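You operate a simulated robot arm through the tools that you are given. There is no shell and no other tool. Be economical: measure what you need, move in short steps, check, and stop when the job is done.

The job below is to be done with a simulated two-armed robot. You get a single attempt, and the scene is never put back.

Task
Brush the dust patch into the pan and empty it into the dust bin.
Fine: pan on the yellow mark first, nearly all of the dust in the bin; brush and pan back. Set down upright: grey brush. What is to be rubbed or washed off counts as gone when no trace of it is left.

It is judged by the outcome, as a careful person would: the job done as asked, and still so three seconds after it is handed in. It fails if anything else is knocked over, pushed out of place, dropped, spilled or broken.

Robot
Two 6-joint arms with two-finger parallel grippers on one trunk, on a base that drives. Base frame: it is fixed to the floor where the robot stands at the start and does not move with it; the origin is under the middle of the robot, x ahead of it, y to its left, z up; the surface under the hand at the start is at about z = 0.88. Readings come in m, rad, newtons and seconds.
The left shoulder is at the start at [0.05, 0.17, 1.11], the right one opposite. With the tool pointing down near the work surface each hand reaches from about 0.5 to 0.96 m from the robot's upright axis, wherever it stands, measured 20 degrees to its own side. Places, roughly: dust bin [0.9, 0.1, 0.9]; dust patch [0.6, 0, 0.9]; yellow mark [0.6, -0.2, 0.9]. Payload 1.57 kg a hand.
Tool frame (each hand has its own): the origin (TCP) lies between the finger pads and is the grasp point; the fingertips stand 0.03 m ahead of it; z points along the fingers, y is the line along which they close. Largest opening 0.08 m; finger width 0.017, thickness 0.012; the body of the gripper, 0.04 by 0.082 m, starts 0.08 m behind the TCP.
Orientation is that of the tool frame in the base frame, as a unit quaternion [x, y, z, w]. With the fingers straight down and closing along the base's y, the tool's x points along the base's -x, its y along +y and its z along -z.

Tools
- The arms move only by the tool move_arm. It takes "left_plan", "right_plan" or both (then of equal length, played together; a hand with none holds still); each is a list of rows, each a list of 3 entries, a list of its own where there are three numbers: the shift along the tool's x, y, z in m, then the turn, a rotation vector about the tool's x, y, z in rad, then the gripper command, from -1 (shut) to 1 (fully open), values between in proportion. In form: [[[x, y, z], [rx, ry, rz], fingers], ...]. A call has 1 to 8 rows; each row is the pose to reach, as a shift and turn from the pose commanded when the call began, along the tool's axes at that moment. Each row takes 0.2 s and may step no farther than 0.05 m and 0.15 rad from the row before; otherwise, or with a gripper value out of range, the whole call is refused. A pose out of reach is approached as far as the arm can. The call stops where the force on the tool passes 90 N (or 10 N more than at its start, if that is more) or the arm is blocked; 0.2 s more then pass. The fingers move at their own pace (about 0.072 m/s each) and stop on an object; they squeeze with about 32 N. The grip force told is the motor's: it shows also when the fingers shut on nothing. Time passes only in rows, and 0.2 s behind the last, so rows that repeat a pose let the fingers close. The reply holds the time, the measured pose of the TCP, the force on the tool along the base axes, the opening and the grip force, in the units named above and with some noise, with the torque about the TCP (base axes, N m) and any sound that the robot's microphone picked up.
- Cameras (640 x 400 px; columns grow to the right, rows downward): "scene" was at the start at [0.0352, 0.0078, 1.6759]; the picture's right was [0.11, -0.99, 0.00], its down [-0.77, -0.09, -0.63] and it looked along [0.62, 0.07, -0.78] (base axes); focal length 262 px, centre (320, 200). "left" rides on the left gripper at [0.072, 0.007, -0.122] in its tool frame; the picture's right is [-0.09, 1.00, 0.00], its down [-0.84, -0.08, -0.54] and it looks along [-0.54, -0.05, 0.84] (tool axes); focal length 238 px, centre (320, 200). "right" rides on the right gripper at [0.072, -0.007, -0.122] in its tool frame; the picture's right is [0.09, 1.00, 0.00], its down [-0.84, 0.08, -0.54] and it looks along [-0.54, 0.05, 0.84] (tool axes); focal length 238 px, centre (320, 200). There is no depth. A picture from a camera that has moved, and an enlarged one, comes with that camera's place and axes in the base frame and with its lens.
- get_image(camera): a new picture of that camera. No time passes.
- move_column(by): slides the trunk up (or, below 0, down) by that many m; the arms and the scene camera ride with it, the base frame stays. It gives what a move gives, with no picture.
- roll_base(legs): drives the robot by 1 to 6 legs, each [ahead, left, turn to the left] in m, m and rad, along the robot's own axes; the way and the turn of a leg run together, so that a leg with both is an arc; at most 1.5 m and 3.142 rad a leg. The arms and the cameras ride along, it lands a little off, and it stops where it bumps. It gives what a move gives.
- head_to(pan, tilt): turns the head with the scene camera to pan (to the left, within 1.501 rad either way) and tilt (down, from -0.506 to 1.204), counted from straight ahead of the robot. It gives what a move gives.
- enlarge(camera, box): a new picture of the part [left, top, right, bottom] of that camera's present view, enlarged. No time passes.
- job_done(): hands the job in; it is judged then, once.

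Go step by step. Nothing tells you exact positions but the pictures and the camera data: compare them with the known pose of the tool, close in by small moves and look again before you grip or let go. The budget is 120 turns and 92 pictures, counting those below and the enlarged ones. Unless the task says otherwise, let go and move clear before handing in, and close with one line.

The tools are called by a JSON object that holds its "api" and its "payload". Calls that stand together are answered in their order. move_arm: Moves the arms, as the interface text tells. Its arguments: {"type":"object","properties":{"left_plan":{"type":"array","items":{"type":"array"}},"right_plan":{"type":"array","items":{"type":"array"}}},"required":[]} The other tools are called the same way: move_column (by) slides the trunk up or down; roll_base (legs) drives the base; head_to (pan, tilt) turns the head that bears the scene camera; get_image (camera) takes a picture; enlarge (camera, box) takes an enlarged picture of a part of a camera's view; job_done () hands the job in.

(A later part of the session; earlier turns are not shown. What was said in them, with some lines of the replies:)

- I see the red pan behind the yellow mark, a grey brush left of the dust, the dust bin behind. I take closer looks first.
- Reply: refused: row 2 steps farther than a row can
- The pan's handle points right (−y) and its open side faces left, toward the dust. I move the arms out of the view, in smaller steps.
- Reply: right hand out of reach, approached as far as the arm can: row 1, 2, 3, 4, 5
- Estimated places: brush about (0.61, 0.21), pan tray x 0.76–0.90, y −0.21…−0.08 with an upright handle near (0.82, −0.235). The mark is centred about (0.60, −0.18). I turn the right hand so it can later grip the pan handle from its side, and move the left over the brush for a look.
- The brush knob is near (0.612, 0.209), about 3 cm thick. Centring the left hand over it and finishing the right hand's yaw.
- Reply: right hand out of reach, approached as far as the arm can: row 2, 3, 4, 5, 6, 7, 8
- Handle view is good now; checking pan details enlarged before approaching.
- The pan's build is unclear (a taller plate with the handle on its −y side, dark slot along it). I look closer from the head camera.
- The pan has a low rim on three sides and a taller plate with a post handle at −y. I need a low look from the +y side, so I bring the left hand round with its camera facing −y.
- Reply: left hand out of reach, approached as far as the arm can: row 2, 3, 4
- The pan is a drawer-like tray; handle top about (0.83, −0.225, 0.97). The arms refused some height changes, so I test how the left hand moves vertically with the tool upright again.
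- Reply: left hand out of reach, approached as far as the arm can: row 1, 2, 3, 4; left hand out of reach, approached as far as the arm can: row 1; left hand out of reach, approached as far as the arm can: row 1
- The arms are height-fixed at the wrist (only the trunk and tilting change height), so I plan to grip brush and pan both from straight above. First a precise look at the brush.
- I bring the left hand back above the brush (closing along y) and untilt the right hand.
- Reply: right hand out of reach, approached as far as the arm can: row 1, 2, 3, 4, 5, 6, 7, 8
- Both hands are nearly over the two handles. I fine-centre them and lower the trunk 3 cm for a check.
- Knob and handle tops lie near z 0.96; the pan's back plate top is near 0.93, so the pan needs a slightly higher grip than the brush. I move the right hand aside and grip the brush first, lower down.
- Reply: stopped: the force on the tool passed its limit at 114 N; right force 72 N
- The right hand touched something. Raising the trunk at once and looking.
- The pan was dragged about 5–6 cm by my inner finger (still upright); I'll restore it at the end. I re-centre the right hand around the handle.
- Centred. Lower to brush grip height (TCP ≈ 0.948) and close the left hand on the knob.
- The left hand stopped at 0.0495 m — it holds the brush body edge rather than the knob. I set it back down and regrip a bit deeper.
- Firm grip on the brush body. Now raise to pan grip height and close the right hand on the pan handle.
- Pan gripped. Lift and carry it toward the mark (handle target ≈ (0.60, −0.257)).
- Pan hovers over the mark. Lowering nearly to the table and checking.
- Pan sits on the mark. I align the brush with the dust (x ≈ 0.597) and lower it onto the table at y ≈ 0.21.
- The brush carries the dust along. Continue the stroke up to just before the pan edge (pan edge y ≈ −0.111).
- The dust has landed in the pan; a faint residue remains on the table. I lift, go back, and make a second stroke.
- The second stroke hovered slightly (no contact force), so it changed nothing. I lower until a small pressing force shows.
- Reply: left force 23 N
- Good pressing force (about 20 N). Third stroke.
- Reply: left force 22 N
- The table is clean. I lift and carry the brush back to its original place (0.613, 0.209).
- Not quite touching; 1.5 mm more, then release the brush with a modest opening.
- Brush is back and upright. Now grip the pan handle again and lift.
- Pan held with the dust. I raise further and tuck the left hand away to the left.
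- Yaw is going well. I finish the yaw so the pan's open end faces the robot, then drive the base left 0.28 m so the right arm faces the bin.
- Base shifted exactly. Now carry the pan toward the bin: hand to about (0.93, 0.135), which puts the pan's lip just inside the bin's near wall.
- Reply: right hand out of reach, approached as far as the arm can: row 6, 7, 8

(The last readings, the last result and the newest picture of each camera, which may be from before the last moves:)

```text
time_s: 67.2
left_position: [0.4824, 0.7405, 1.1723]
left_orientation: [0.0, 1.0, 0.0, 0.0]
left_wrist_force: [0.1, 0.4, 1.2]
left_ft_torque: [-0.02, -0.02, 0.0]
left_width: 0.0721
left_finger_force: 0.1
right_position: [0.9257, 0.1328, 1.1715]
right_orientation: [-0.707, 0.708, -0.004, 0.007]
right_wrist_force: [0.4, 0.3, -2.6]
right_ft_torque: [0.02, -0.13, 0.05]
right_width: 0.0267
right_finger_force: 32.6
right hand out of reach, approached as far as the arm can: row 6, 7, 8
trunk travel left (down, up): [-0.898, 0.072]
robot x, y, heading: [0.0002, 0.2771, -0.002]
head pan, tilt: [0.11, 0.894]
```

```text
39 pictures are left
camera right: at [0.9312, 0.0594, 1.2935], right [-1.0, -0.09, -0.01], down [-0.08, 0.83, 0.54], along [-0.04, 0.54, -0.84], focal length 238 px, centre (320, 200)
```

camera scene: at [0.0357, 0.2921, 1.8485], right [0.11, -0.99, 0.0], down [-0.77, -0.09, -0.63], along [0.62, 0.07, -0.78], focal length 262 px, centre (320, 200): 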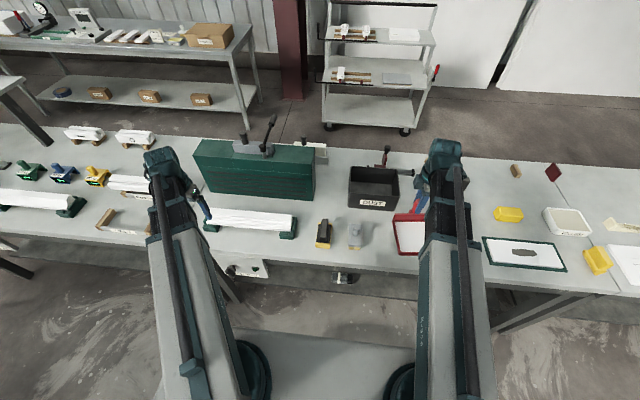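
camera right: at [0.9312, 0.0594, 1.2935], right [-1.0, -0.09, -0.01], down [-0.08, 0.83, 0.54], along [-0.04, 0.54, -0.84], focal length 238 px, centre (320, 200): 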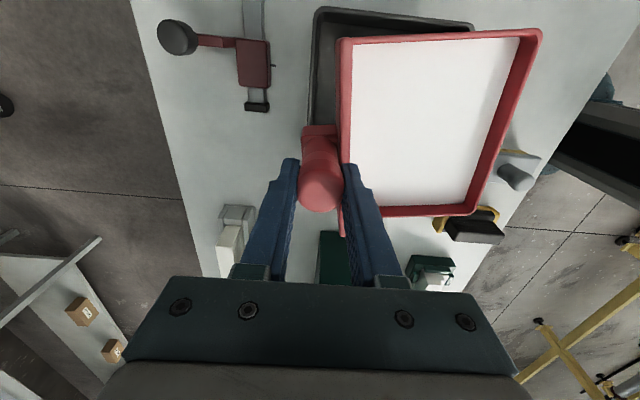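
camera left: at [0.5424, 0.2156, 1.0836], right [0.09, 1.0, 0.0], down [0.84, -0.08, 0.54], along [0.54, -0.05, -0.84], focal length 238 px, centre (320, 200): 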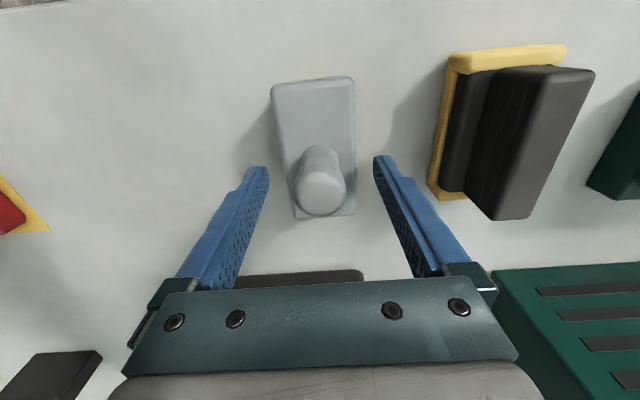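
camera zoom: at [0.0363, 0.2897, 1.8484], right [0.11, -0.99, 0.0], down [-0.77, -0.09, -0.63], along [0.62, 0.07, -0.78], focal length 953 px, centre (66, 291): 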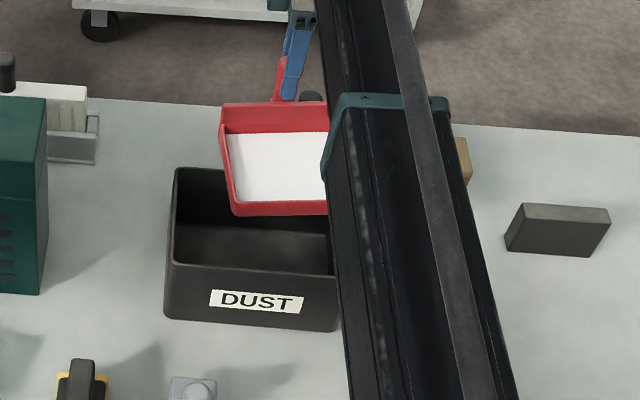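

Lip is just over the bin's near wall and the pan is centred in y. Lower 2 cm and tip it, moving back as it tilts so the lip stays over the bin.

{"api": "move_column", "payload": {"by": -0.02}}

{"api": "move_arm", "payload": {"right_plan": [[[0, 0, -0.0024], [0.15, 0, 0], -1], [[0, 0, -0.0097], [0.3, 0, 0], -1], [[0, 0, -0.0217], [0.45, 0, 0], -1], [[0, 0.003, -0.0381], [0.6, 0, 0], -1], [[0, 0.015, -0.0585], [0.75, 0, 0], -1], [[0, 0.036, -0.0825], [0.9, 0, 0], -1], [[0, 0.058, -0.1095], [1.05, 0, 0], -1], [[0, 0.08, -0.139], [1.2, 0, 0], -1]]}}

{"api": "enlarge", "payload": {"camera": "scene", "box": [310, 120, 470, 230]}}

```text
time_s: 67.9
left_position: [0.4826, 0.7409, 1.1525]
left_orientation: [0.0, 1.0, 0.0, 0.0]
left_wrist_force: [-0.3, 0.4, 0.3]
left_ft_torque: [0.01, 0.0, -0.03]
left_width: 0.072
left_finger_force: 0.1
right_position: [0.9254, 0.133, 1.152]
right_orientation: [0.707, -0.707, 0.003, -0.008]
right_wrist_force: [-0.3, 0.4, -2.5]
right_ft_torque: [0.01, -0.15, 0.0]
right_width: 0.0262
right_finger_force: 32.3
trunk travel left (down, up): [-0.878, 0.092]
robot x, y, heading: [-0.0039, 0.2836, 0.002]
head pan, tilt: [0.11, 0.894]
```

```text
time_s: 69.7
left_position: [0.4829, 0.7401, 1.1513]
left_orientation: [0.0, 1.0, 0.0, 0.001]
left_wrist_force: [-0.5, -0.1, 1.3]
left_ft_torque: [0.01, -0.03, -0.03]
left_width: 0.0717
left_finger_force: 0.1
right_position: [0.8429, 0.1312, 1.2958]
right_orientation: [-0.58, 0.581, -0.403, 0.405]
right_wrist_force: [0.0, 0.7, -2.1]
right_ft_torque: [0.02, 0.07, 0.01]
right_width: 0.0266
right_finger_force: 31.9
right hand out of reach, approached as far as the arm can: row 6, 7, 8
trunk travel left (down, up): [-0.878, 0.092]
robot x, y, heading: [0.0023, 0.2826, 0.001]
head pan, tilt: [0.11, 0.894]
```

```text
3.64 times, centred on (390, 175) of scene
camera zoom: at [0.0348, 0.2896, 1.8285], right [0.11, -0.99, 0.0], down [-0.77, -0.09, -0.63], along [0.62, 0.07, -0.78], focal length 953 px, centre (66, 291)
```

zoom: 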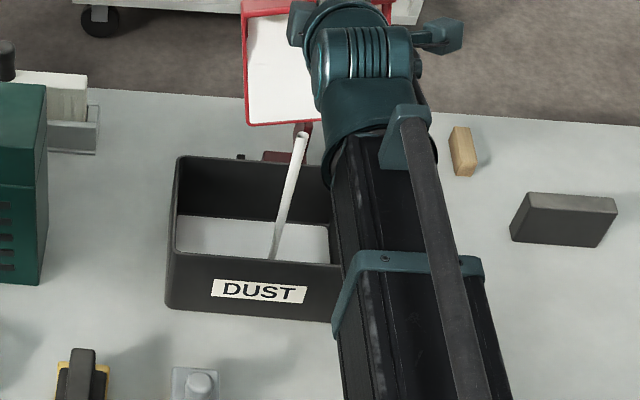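

Dust is streaming into the bin. Hold, and tilt a little more.

{"api": "move_arm", "payload": {"right_plan": [[[0, 0, 0], [0, 0, 0], -1], [[0, 0, 0], [0, 0, 0], -1], [[0, 0, 0], [0, 0, 0], -1], [[0, 0, 0], [0, 0, 0], -1], [[0, 0, 0], [0, 0, 0], -1], [[0, 0, 0], [0, 0, 0], -1], [[0, 0, 0], [0, 0, 0], -1], [[0, 0, 0], [0, 0, 0], -1]]}}

{"api": "enlarge", "payload": {"camera": "scene", "box": [310, 110, 470, 220]}}

```text
time_s: 71.5
left_position: [0.4819, 0.7408, 1.1526]
left_orientation: [0.0, 1.0, -0.001, 0.0]
left_wrist_force: [0.4, 0.5, 0.6]
left_ft_torque: [0.0, 0.0, -0.01]
left_width: 0.0718
left_finger_force: 0.1
right_position: [0.8428, 0.1319, 1.2951]
right_orientation: [-0.581, 0.582, -0.402, 0.403]
right_wrist_force: [0.4, 0.0, -1.6]
right_ft_torque: [0.05, 0.06, 0.02]
right_width: 0.0265
right_finger_force: 31.8
trunk travel left (down, up): [-0.878, 0.092]
robot x, y, heading: [0.0031, 0.285, -0.003]
head pan, tilt: [0.11, 0.894]
```

```text
3.64 times, centred on (390, 165) of scene
camera zoom: at [0.0357, 0.2896, 1.8285], right [0.11, -0.99, 0.0], down [-0.77, -0.09, -0.63], along [0.62, 0.07, -0.78], focal length 953 px, centre (66, 327)
```

zoom: 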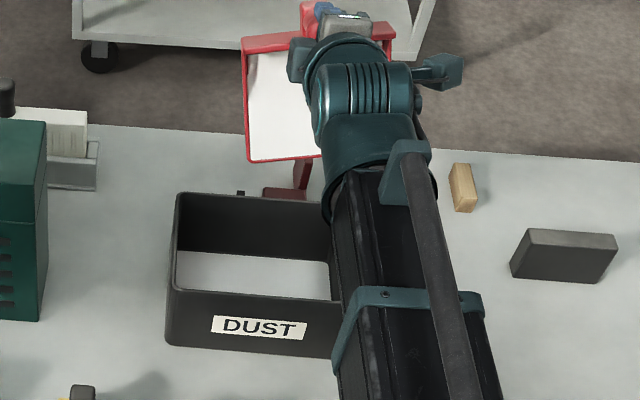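

The stream stopped but the pan still shows dust, so it needs a steeper tilt. I lower a bit and tip past vertical, keeping the lip over the bin.

{"api": "move_column", "payload": {"by": -0.06}}

{"api": "move_arm", "payload": {"right_plan": [[[0, -0.0172, -0.0303], [0.13, 0, 0], -1], [[0, -0.036, -0.059], [0.26, 0, 0], -1], [[0, -0.0551, -0.0879], [0.39, 0, 0], -1], [[0, -0.0719, -0.1106], [0.5, 0, 0], -1], [[0, -0.0719, -0.1106], [0.5, 0, 0], -1], [[0, -0.0719, -0.1106], [0.5, 0, 0], -1], [[0, -0.0719, -0.1106], [0.5, 0, 0], -1], [[0, -0.0719, -0.1106], [0.5, 0, 0], -1]]}}

{"api": "enlarge", "payload": {"camera": "scene", "box": [310, 110, 470, 220]}}

{"api": "get_image", "payload": {"camera": "right"}}

```text
time_s: 72.5
left_position: [0.4821, 0.7414, 1.0941]
left_orientation: [0.0, 1.0, 0.0, 0.0]
left_wrist_force: [0.4, 0.4, 0.3]
left_ft_torque: [-0.01, -0.03, -0.01]
left_width: 0.0721
left_finger_force: 0.0
right_position: [0.8443, 0.1329, 1.2341]
right_orientation: [-0.58, 0.583, -0.402, 0.404]
right_wrist_force: [-0.6, 0.9, -1.0]
right_ft_torque: [0.0, 0.13, 0.01]
right_width: 0.0265
right_finger_force: 32.3
trunk travel left (down, up): [-0.818, 0.152]
robot x, y, heading: [0.0023, 0.2843, 0.001]
head pan, tilt: [0.11, 0.894]
```

```text
time_s: 74.3
left_position: [0.4826, 0.7413, 1.0925]
left_orientation: [0.0, 1.0, 0.0, 0.0]
left_wrist_force: [0.3, 0.1, 0.4]
left_ft_torque: [0.01, 0.0, -0.02]
left_width: 0.0721
left_finger_force: 0.0
right_position: [0.7653, 0.1321, 1.3424]
right_orientation: [-0.463, 0.465, -0.533, 0.534]
right_wrist_force: [-0.4, 0.2, -1.8]
right_ft_torque: [-0.01, 0.08, 0.0]
right_width: 0.0267
right_finger_force: 32.1
right hand out of reach, approached as far as the arm can: row 3, 4, 5
trunk travel left (down, up): [-0.818, 0.152]
robot x, y, heading: [0.0009, 0.282, 0.001]
head pan, tilt: [0.11, 0.894]
```

```text
3.64 times, centred on (390, 165) of scene
camera zoom: at [0.0356, 0.2896, 1.7685], right [0.11, -0.99, 0.0], down [-0.77, -0.09, -0.63], along [0.62, 0.07, -0.78], focal length 953 px, centre (66, 327)
```

zoom: 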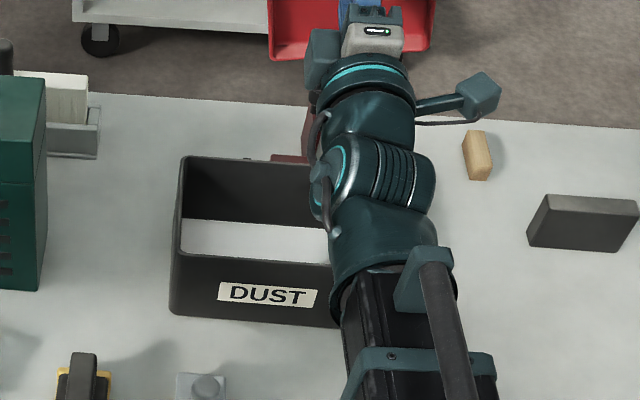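

```text
35 pictures are left
camera right: at [0.643, 0.0594, 1.332], right [0.14, -0.09, -0.99], down [-0.53, 0.84, -0.15], along [0.84, 0.54, 0.07], focal length 238 px, centre (320, 200)
```

right: 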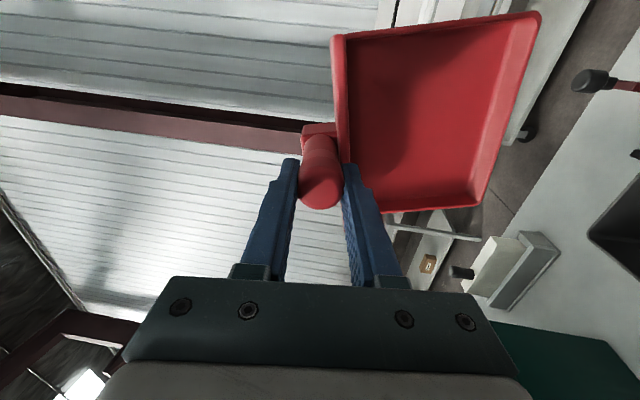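

The pan is empty and the bin holds the dust. I raise again and tilt the pan back level, keeping the wrist in place.

{"api": "move_column", "payload": {"by": 0.07}}

{"api": "move_arm", "payload": {"right_plan": [[[0, 0.0325, -0.0024], [-0.15, 0, 0], -1], [[0, 0.0644, -0.0098], [-0.3, 0, 0], -1], [[0, 0.0948, -0.0217], [-0.45, 0, 0], -1], [[0, 0.1231, -0.0381], [-0.6, 0, 0], -1], [[0, 0.1486, -0.0585], [-0.75, 0, 0], -1], [[0, 0.1708, -0.0825], [-0.9, 0, 0], -1], [[0, 0.1891, -0.1096], [-1.05, 0, 0], -1], [[0, 0.2032, -0.139], [-1.2, 0, 0], -1]]}}

{"api": "move_arm", "payload": {"right_plan": [[[0, 0.0326, -0.0024], [-0.15, 0, 0], -1], [[0, 0.0644, -0.0098], [-0.3, 0, 0], -1], [[0, 0.0909, -0.0198], [-0.43, 0, 0], -1], [[0, 0.1045, -0.0267], [-0.5, 0, 0], -1]]}}

{"api": "get_image", "payload": {"camera": "scene"}}

```text
time_s: 75.4
left_position: [0.4841, 0.7412, 1.1625]
left_orientation: [0.0, 1.0, 0.0, 0.0]
left_wrist_force: [0.6, -0.4, -0.3]
left_ft_torque: [-0.03, -0.02, 0.0]
left_width: 0.072
left_finger_force: 0.1
right_position: [0.7646, 0.1326, 1.4124]
right_orientation: [-0.463, 0.466, -0.533, 0.533]
right_wrist_force: [-1.1, -0.5, -1.4]
right_ft_torque: [0.01, 0.13, 0.04]
right_width: 0.0265
right_finger_force: 32.3
trunk travel left (down, up): [-0.888, 0.082]
robot x, y, heading: [0.0006, 0.284, 0.0]
head pan, tilt: [0.11, 0.894]
```

```text
time_s: 77.2
left_position: [0.4822, 0.741, 1.1629]
left_orientation: [0.0, 1.0, -0.001, 0.0]
left_wrist_force: [0.2, 0.5, -0.2]
left_ft_torque: [-0.04, -0.01, 0.01]
left_width: 0.0719
left_finger_force: 0.0
right_position: [0.6536, 0.1324, 1.1905]
right_orientation: [-0.684, 0.685, -0.176, 0.18]
right_wrist_force: [-0.1, -0.9, -1.5]
right_ft_torque: [0.04, -0.03, -0.01]
right_width: 0.0259
right_finger_force: 32.2
right hand out of reach, approached as far as the arm can: row 1, 2
trunk travel left (down, up): [-0.888, 0.082]
robot x, y, heading: [-0.0014, 0.2817, -0.0]
head pan, tilt: [0.11, 0.894]
```

```text
time_s: 78.2
left_position: [0.4826, 0.7412, 1.1624]
left_orientation: [0.0, 1.0, 0.0, 0.0]
left_wrist_force: [-0.6, -0.3, 0.4]
left_ft_torque: [0.01, 0.02, -0.03]
left_width: 0.0718
left_finger_force: 0.0
right_position: [0.5496, 0.1339, 1.1618]
right_orientation: [-0.707, 0.707, -0.001, 0.005]
right_wrist_force: [0.6, 0.4, -1.3]
right_ft_torque: [-0.01, -0.07, 0.03]
right_width: 0.0261
right_finger_force: 32.3
trunk travel left (down, up): [-0.888, 0.082]
robot x, y, heading: [0.0046, 0.2823, -0.001]
head pan, tilt: [0.11, 0.894]
```

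```text
34 pictures are left
camera scene: at [0.0356, 0.2896, 1.8385], right [0.11, -0.99, 0.0], down [-0.77, -0.09, -0.63], along [0.62, 0.07, -0.78], focal length 262 px, centre (320, 200)
```

scene: 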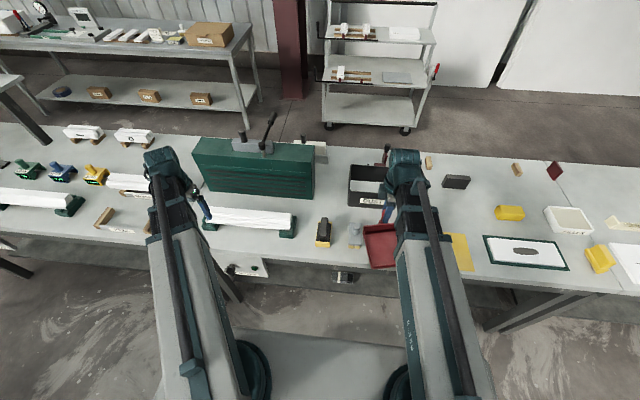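

Level again. Drive back right, then yaw the pan back and carry it toward its original spot (handle ≈ (0.828, −0.224)).

{"api": "roll_base", "payload": {"legs": [[0, -0.14, 0], [0, -0.142, 0]]}}

{"api": "move_arm", "payload": {"right_plan": [[[0, -0.01, 0], [0, 0, 0.15], -1], [[0, -0.03, 0], [0, 0, 0.3], -1], [[0, -0.06, 0], [0, 0, 0.45], -1], [[0.01, -0.09, 0], [0, 0, 0.6], -1], [[0.02, -0.12, 0], [0, 0, 0.75], -1], [[0.03, -0.15, 0], [0, 0, 0.9], -1], [[0.045, -0.18, 0], [0, 0, 1.05], -1], [[0.06, -0.21, 0], [0, 0, 1.2], -1]]}}

{"api": "move_arm", "payload": {"right_plan": [[[0, 0, 0], [0, 0, 0.13], -1], [[0, 0, 0], [0, 0, 0.26], -1], [[0, 0, 0], [0, 0, 0.371], -1]]}}

```text
time_s: 80.5
left_position: [0.4817, 0.4586, 1.1622]
left_orientation: [-0.001, 1.0, 0.001, 0.0]
left_wrist_force: [0.3, -1.5, 0.3]
left_ft_torque: [0.03, 0.02, -0.01]
left_width: 0.0721
left_finger_force: 0.1
right_position: [0.5511, -0.1488, 1.1611]
right_orientation: [-0.706, 0.708, -0.001, 0.005]
right_wrist_force: [0.0, -0.5, -1.2]
right_ft_torque: [0.06, -0.09, -0.03]
right_width: 0.026
right_finger_force: 31.9
trunk travel left (down, up): [-0.888, 0.082]
robot x, y, heading: [0.0007, 0.0018, -0.001]
head pan, tilt: [0.11, 0.894]
```

```text
time_s: 82.3
left_position: [0.4831, 0.4594, 1.1626]
left_orientation: [0.0, 1.0, 0.0, 0.0]
left_wrist_force: [0.8, 0.2, -0.6]
left_ft_torque: [-0.01, 0.03, 0.02]
left_width: 0.072
left_finger_force: 0.1
right_position: [0.7625, -0.2068, 1.1614]
right_orientation: [-0.183, 0.983, 0.001, 0.005]
right_wrist_force: [-0.4, 0.2, -2.1]
right_ft_torque: [-0.07, -0.05, 0.02]
right_width: 0.0262
right_finger_force: 32.0
trunk travel left (down, up): [-0.888, 0.082]
robot x, y, heading: [0.0026, 0.0015, -0.002]
head pan, tilt: [0.11, 0.894]
```

```text
time_s: 83.1
left_position: [0.4834, 0.46, 1.1623]
left_orientation: [0.0, 1.0, 0.0, 0.0]
left_wrist_force: [0.4, -0.8, 0.3]
left_ft_torque: [-0.01, 0.01, 0.0]
left_width: 0.0722
left_finger_force: 0.2
right_position: [0.7619, -0.2078, 1.162]
right_orientation: [0.001, 1.0, 0.002, 0.004]
right_wrist_force: [-0.4, -0.5, -2.4]
right_ft_torque: [-0.08, -0.02, 0.02]
right_width: 0.0261
right_finger_force: 31.7
trunk travel left (down, up): [-0.888, 0.082]
robot x, y, heading: [-0.0026, -0.001, -0.004]
head pan, tilt: [0.11, 0.894]
```

{"api": "move_arm", "payload": {"right_plan": [[[-0.033, -0.008, 0], [0, 0, 0], -1], [[-0.066, -0.0165, 0], [0, 0, 0], -1], [[-0.066, -0.0165, 0], [0, 0, 0], -1]]}}

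{"api": "move_column", "payload": {"by": -0.175}}

{"api": "get_image", "payload": {"camera": "scene"}}

{"api": "get_image", "payload": {"camera": "right"}}

```text
time_s: 83.9
left_position: [0.4814, 0.4595, 1.1628]
left_orientation: [0.0, 1.0, -0.001, 0.0]
left_wrist_force: [0.0, -0.4, -0.2]
left_ft_torque: [0.0, 0.0, 0.0]
left_width: 0.0718
left_finger_force: 0.1
right_position: [0.8269, -0.2227, 1.1617]
right_orientation: [0.001, 1.0, 0.002, 0.004]
right_wrist_force: [0.0, 0.5, -1.8]
right_ft_torque: [-0.08, 0.0, -0.03]
right_width: 0.0263
right_finger_force: 32.0
trunk travel left (down, up): [-0.888, 0.082]
robot x, y, heading: [0.0004, 0.0006, 0.001]
head pan, tilt: [0.11, 0.894]
```

```text
time_s: 85.8
left_position: [0.4834, 0.4601, 0.9874]
left_orientation: [0.0, 1.0, -0.001, -0.001]
left_wrist_force: [-1.3, 0.1, -0.1]
left_ft_torque: [0.0, 0.01, 0.02]
left_width: 0.0721
left_finger_force: 0.2
right_position: [0.8262, -0.2242, 0.9881]
right_orientation: [0.001, 1.0, 0.002, 0.004]
right_wrist_force: [0.2, 0.7, -1.8]
right_ft_torque: [-0.08, 0.02, -0.02]
right_width: 0.0262
right_finger_force: 32.0
trunk travel left (down, up): [-0.713, 0.257]
robot x, y, heading: [-0.0016, 0.0027, 0.001]
head pan, tilt: [0.11, 0.894]
```

```text
33 pictures are left
camera scene: at [0.0357, 0.0085, 1.6635], right [0.11, -0.99, 0.0], down [-0.77, -0.09, -0.63], along [0.62, 0.07, -0.78], focal length 262 px, centre (320, 200)
```

scene: 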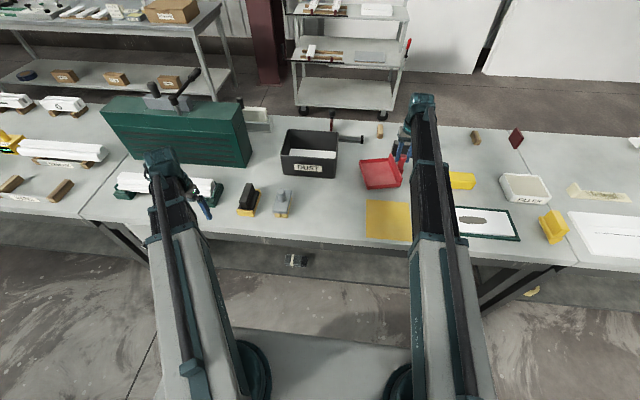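

```text
32 pictures are left
camera right: at [0.7534, -0.2328, 1.1084], right [-0.09, 1.0, 0.0], down [0.83, 0.07, 0.55], along [0.55, 0.05, -0.83], focal length 238 px, centre (320, 200)
```

right: 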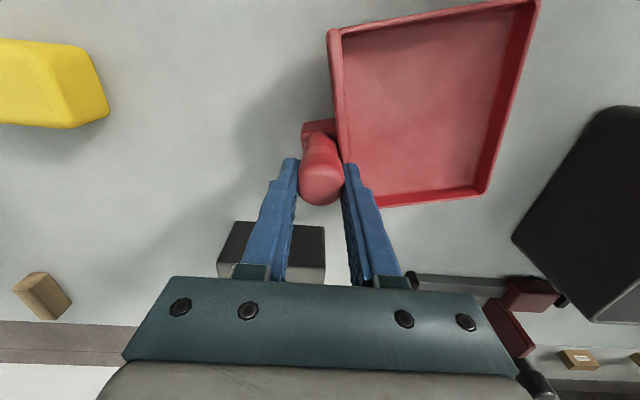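

The pan has turned a little in the grip. A closer look before setting it down.

{"api": "enlarge", "payload": {"camera": "scene", "box": [340, 140, 440, 210]}}

```text
5.71 times, centred on (390, 175) of scene
camera zoom: at [0.0357, 0.0085, 1.6635], right [0.11, -0.99, 0.0], down [-0.77, -0.09, -0.63], along [0.62, 0.07, -0.78], focal length 1497 px, centre (-80, 343)
```

zoom: 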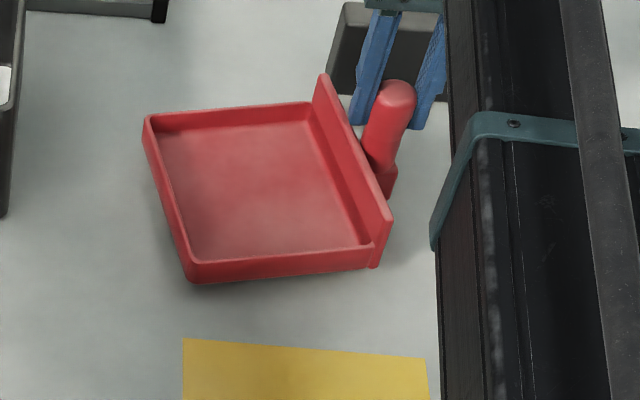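

The pan slipped about 0.2 rad in yaw. I turn the hand to compensate and look again.

{"api": "move_arm", "payload": {"right_plan": [[[0, 0, 0], [0, 0, 0.1], -1], [[0, 0, 0], [0, 0, 0.2], -1], [[0, 0, 0], [0, 0, 0.2], -1]]}}

{"api": "enlarge", "payload": {"camera": "scene", "box": [340, 140, 440, 210]}}

{"api": "get_image", "payload": {"camera": "right"}}

```text
time_s: 86.6
left_position: [0.4829, 0.4598, 0.988]
left_orientation: [0.0, 1.0, 0.0, 0.0]
left_wrist_force: [0.1, -0.3, 0.7]
left_ft_torque: [-0.01, -0.01, 0.01]
left_width: 0.072
left_finger_force: 0.0
right_position: [0.8264, -0.2246, 0.9874]
right_orientation: [0.1, 0.995, 0.004, 0.006]
right_wrist_force: [-0.4, -0.1, -1.5]
right_ft_torque: [-0.05, -0.01, 0.0]
right_width: 0.026
right_finger_force: 31.6
trunk travel left (down, up): [-0.713, 0.257]
robot x, y, heading: [0.0031, 0.0051, 0.003]
head pan, tilt: [0.11, 0.894]
```

```text
5.71 times, centred on (390, 175) of scene
camera zoom: at [0.0358, 0.0085, 1.6635], right [0.11, -0.99, 0.0], down [-0.77, -0.09, -0.63], along [0.62, 0.07, -0.78], focal length 1497 px, centre (-80, 343)
```

zoom: 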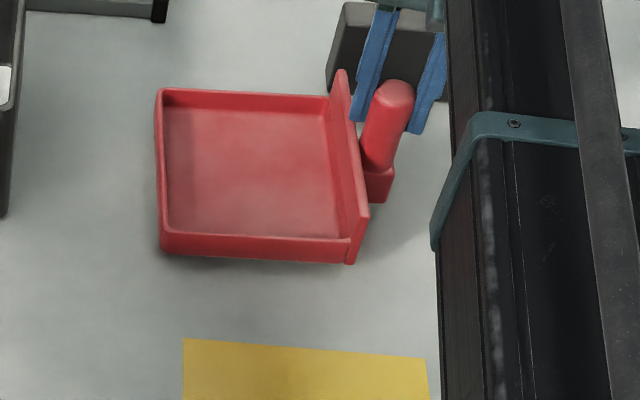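

```text
29 pictures are left
camera right: at [0.7535, -0.2185, 1.1084], right [0.11, 0.99, 0.01], down [0.83, -0.09, 0.55], along [0.55, -0.06, -0.84], focal length 238 px, centre (320, 200)
```

right: 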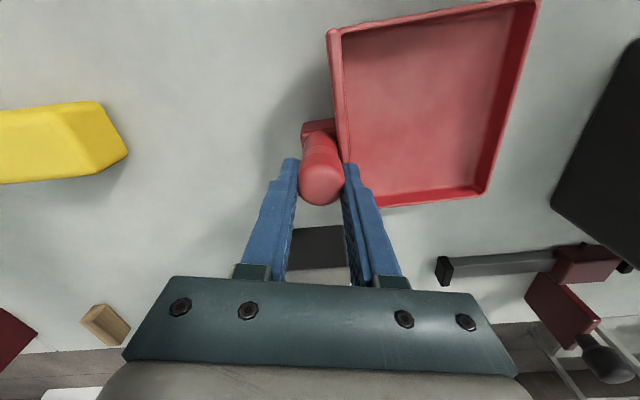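

Yaw is right now; the pan sits roughly 1.8 cm short in x. I shift it forward and lower until it touches.

{"api": "move_arm", "payload": {"right_plan": [[[-0.0176, 0.0036, 0], [0, 0, 0], -1], [[-0.0176, 0.0036, 0], [0, 0, 0], -1]]}}

{"api": "move_column", "payload": {"by": -0.021}}

{"api": "enlarge", "payload": {"camera": "scene", "box": [340, 140, 440, 210]}}

```text
time_s: 87.2
left_position: [0.4832, 0.4601, 0.9874]
left_orientation: [0.0, 1.0, 0.0, 0.0]
left_wrist_force: [-0.6, 0.4, -0.2]
left_ft_torque: [-0.01, 0.0, -0.01]
left_width: 0.0723
left_finger_force: 0.0
right_position: [0.8444, -0.2248, 0.986]
right_orientation: [0.1, 0.995, 0.004, 0.004]
right_wrist_force: [-0.8, -0.6, -1.8]
right_ft_torque: [-0.09, 0.0, 0.01]
right_width: 0.026
right_finger_force: 31.8
trunk travel left (down, up): [-0.713, 0.257]
robot x, y, heading: [-0.0024, -0.0018, 0.002]
head pan, tilt: [0.11, 0.894]
```

```text
time_s: 87.9
left_position: [0.4821, 0.4609, 0.967]
left_orientation: [-0.001, 1.0, 0.0, 0.0]
left_wrist_force: [-0.3, 0.0, -0.3]
left_ft_torque: [-0.01, 0.0, 0.0]
left_width: 0.0723
left_finger_force: 0.0
right_position: [0.8414, -0.2232, 0.9679]
right_orientation: [0.1, 0.995, 0.003, 0.005]
right_wrist_force: [-1.7, 0.6, 15.1]
right_ft_torque: [-0.28, 0.18, -0.07]
right_width: 0.0262
right_finger_force: 31.6
trunk travel left (down, up): [-0.692, 0.278]
robot x, y, heading: [-0.0018, -0.0, -0.001]
head pan, tilt: [0.11, 0.894]
```

```text
5.71 times, centred on (390, 175) of scene
camera zoom: at [0.0335, 0.0091, 1.6424], right [0.11, -0.99, 0.0], down [-0.77, -0.09, -0.63], along [0.62, 0.07, -0.78], focal length 1497 px, centre (-80, 343)
```

zoom: 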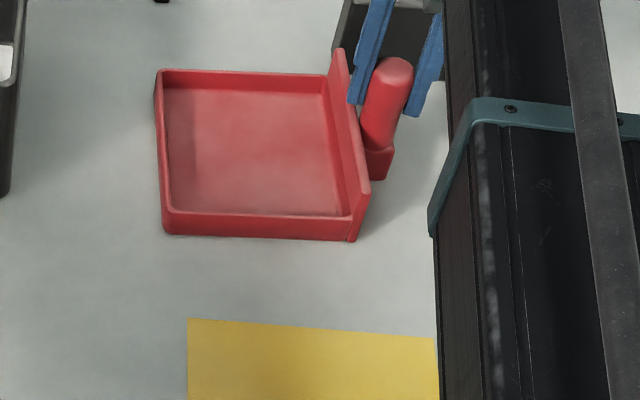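

It touches the table. Release gently and rise straight up to the original trunk height for comparison with the first pictures.

{"api": "move_arm", "payload": {"right_plan": [[[0, 0, 0], [0, 0, 0], -0.5], [[0, 0, 0], [0, 0, 0], -0.2], [[0, 0, 0], [0, 0, 0], 0.2], [[0, 0, 0], [0, 0, 0], 0.4], [[0, 0, 0], [0, 0, 0], 0.4]]}}

{"api": "move_column", "payload": {"by": 0.033}}

{"api": "enlarge", "payload": {"camera": "scene", "box": [350, 140, 430, 200]}}

{"api": "get_image", "payload": {"camera": "right"}}

```text
time_s: 89.1
left_position: [0.4826, 0.4592, 0.9671]
left_orientation: [0.001, 1.0, 0.0, 0.0]
left_wrist_force: [-0.6, 0.7, -0.1]
left_ft_torque: [-0.01, 0.01, -0.04]
left_width: 0.0719
left_finger_force: 0.0
right_position: [0.8442, -0.2242, 0.9663]
right_orientation: [0.1, 0.995, 0.002, 0.005]
right_wrist_force: [0.3, 0.1, 0.1]
right_ft_torque: [-0.01, 0.01, 0.01]
right_width: 0.056
right_finger_force: 0.1
trunk travel left (down, up): [-0.692, 0.278]
robot x, y, heading: [-0.0027, 0.0002, -0.001]
head pan, tilt: [0.11, 0.894]
```

```text
time_s: 89.9
left_position: [0.4831, 0.4606, 0.9995]
left_orientation: [0.001, 1.0, 0.0, 0.0]
left_wrist_force: [-0.6, -0.3, -0.8]
left_ft_torque: [-0.02, 0.01, -0.05]
left_width: 0.0719
left_finger_force: 0.1
right_position: [0.8441, -0.2259, 0.9994]
right_orientation: [0.1, 0.995, 0.002, 0.005]
right_wrist_force: [-0.3, 0.0, -0.2]
right_ft_torque: [-0.03, 0.01, -0.04]
right_width: 0.056
right_finger_force: 0.0
trunk travel left (down, up): [-0.725, 0.245]
robot x, y, heading: [0.0013, 0.003, 0.0]
head pan, tilt: [0.11, 0.894]
```

```text
6.67 times, centred on (390, 170) of scene
camera zoom: at [0.0358, 0.0086, 1.6755], right [0.11, -0.99, 0.0], down [-0.77, -0.09, -0.63], along [0.62, 0.07, -0.78], focal length 1747 px, centre (-147, 400)
```

zoom: 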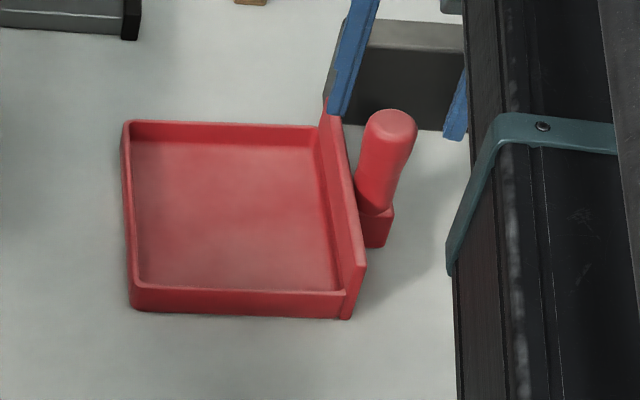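

```text
26 pictures are left
camera right: at [0.7716, -0.2188, 1.1204], right [0.11, 0.99, 0.01], down [0.83, -0.09, 0.55], along [0.55, -0.06, -0.84], focal length 238 px, centre (320, 200)
```

right: 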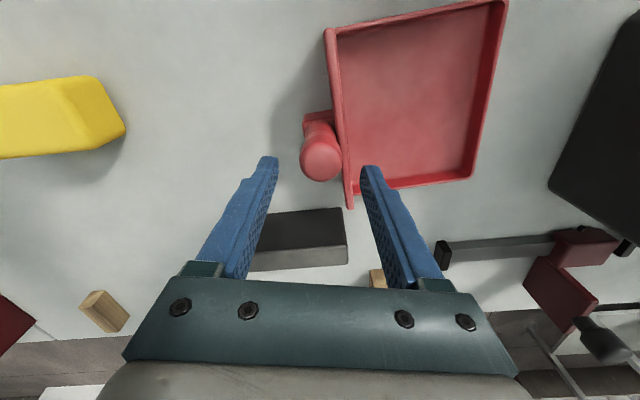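

The pan is back within about a centimetre of its first place. I raise clear and make a final check of the scene and the brush.

{"api": "move_column", "payload": {"by": 0.06}}

{"api": "move_arm", "payload": {"right_plan": [[[0.02, -0.04, 0], [0, 0, 0], 0.4], [[0.05, -0.075, 0], [0, 0, 0], 0.4], [[0.09, -0.1, 0], [0, 0, 0], 0.4], [[0.13, -0.12, 0], [0, 0, 0], 0.4], [[0.17, -0.13, 0], [0, 0, 0], 0.4]]}}

{"api": "enlarge", "payload": {"camera": "scene", "box": [230, 120, 450, 270]}}

{"api": "get_image", "payload": {"camera": "scene"}}

```text
time_s: 90.9
left_position: [0.4821, 0.4603, 1.0586]
left_orientation: [0.0, 1.0, -0.001, 0.001]
left_wrist_force: [0.0, -0.2, -0.1]
left_ft_torque: [-0.02, 0.02, 0.01]
left_width: 0.0719
left_finger_force: 0.1
right_position: [0.8438, -0.2245, 1.0598]
right_orientation: [0.101, 0.995, 0.002, 0.005]
right_wrist_force: [0.4, -0.2, 0.3]
right_ft_torque: [0.01, -0.01, 0.01]
right_width: 0.0561
right_finger_force: 0.1
trunk travel left (down, up): [-0.785, 0.185]
robot x, y, heading: [0.0021, 0.0012, 0.0]
head pan, tilt: [0.11, 0.894]
```

```text
time_s: 92.1
left_position: [0.4824, 0.4593, 1.0593]
left_orientation: [0.0, 1.0, 0.0, -0.001]
left_wrist_force: [-0.4, 0.7, 0.1]
left_ft_torque: [0.01, -0.01, 0.01]
left_width: 0.072
left_finger_force: 0.0
right_position: [0.6505, -0.3182, 1.0598]
right_orientation: [0.1, 0.995, 0.002, 0.004]
right_wrist_force: [0.6, 0.3, 0.3]
right_ft_torque: [0.01, 0.02, -0.03]
right_width: 0.056
right_finger_force: 0.0
trunk travel left (down, up): [-0.785, 0.185]
robot x, y, heading: [-0.0004, 0.0011, -0.001]
head pan, tilt: [0.11, 0.894]
```

```text
2.67 times, centred on (340, 195) of scene
camera zoom: at [0.0348, 0.0086, 1.7355], right [0.11, -0.99, 0.0], down [-0.77, -0.09, -0.63], along [0.62, 0.07, -0.78], focal length 699 px, centre (267, 213)
```

zoom: 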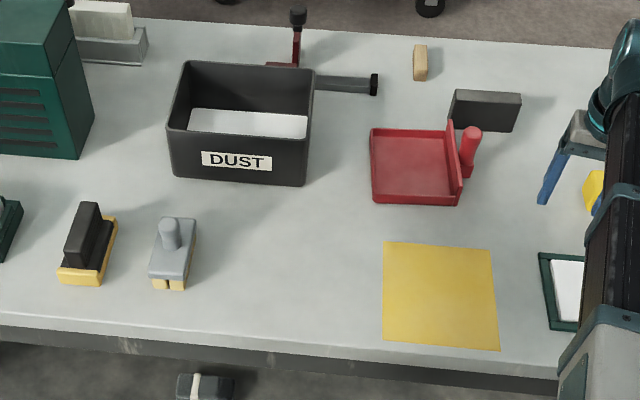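

```text
24 pictures are left
camera scene: at [0.0348, 0.0086, 1.7355], right [0.11, -0.99, 0.0], down [-0.77, -0.09, -0.63], along [0.62, 0.07, -0.78], focal length 262 px, centre (320, 200)
```

scene: 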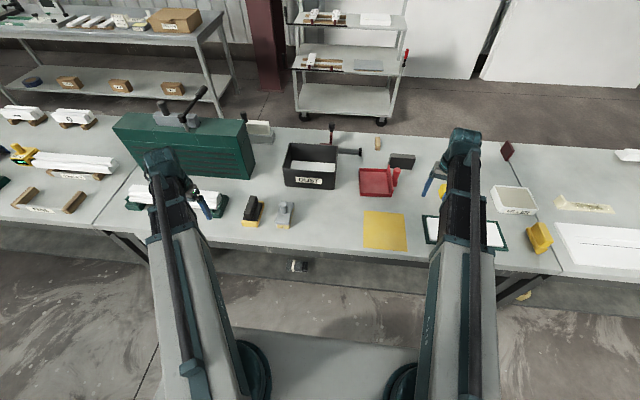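

The table is clean, the dust is in the bin, and the grey brush stands upright in its place. The pan is back at its spot, nothing else was moved, and both hands are clear.

{"api": "job_done", "payload": {}}

```text
The job is handed in.
```

The dust is in the bin: I set the pan on the yellow mark, swept the patch into it with no trace left on the table, and emptied it. The grey brush stands upright in its place and the pan is back within about a centimetre of where it started, turned by a few degrees. Early on I dragged the pan about 6 cm by accident, without tipping it, and the hand pressed on it once.
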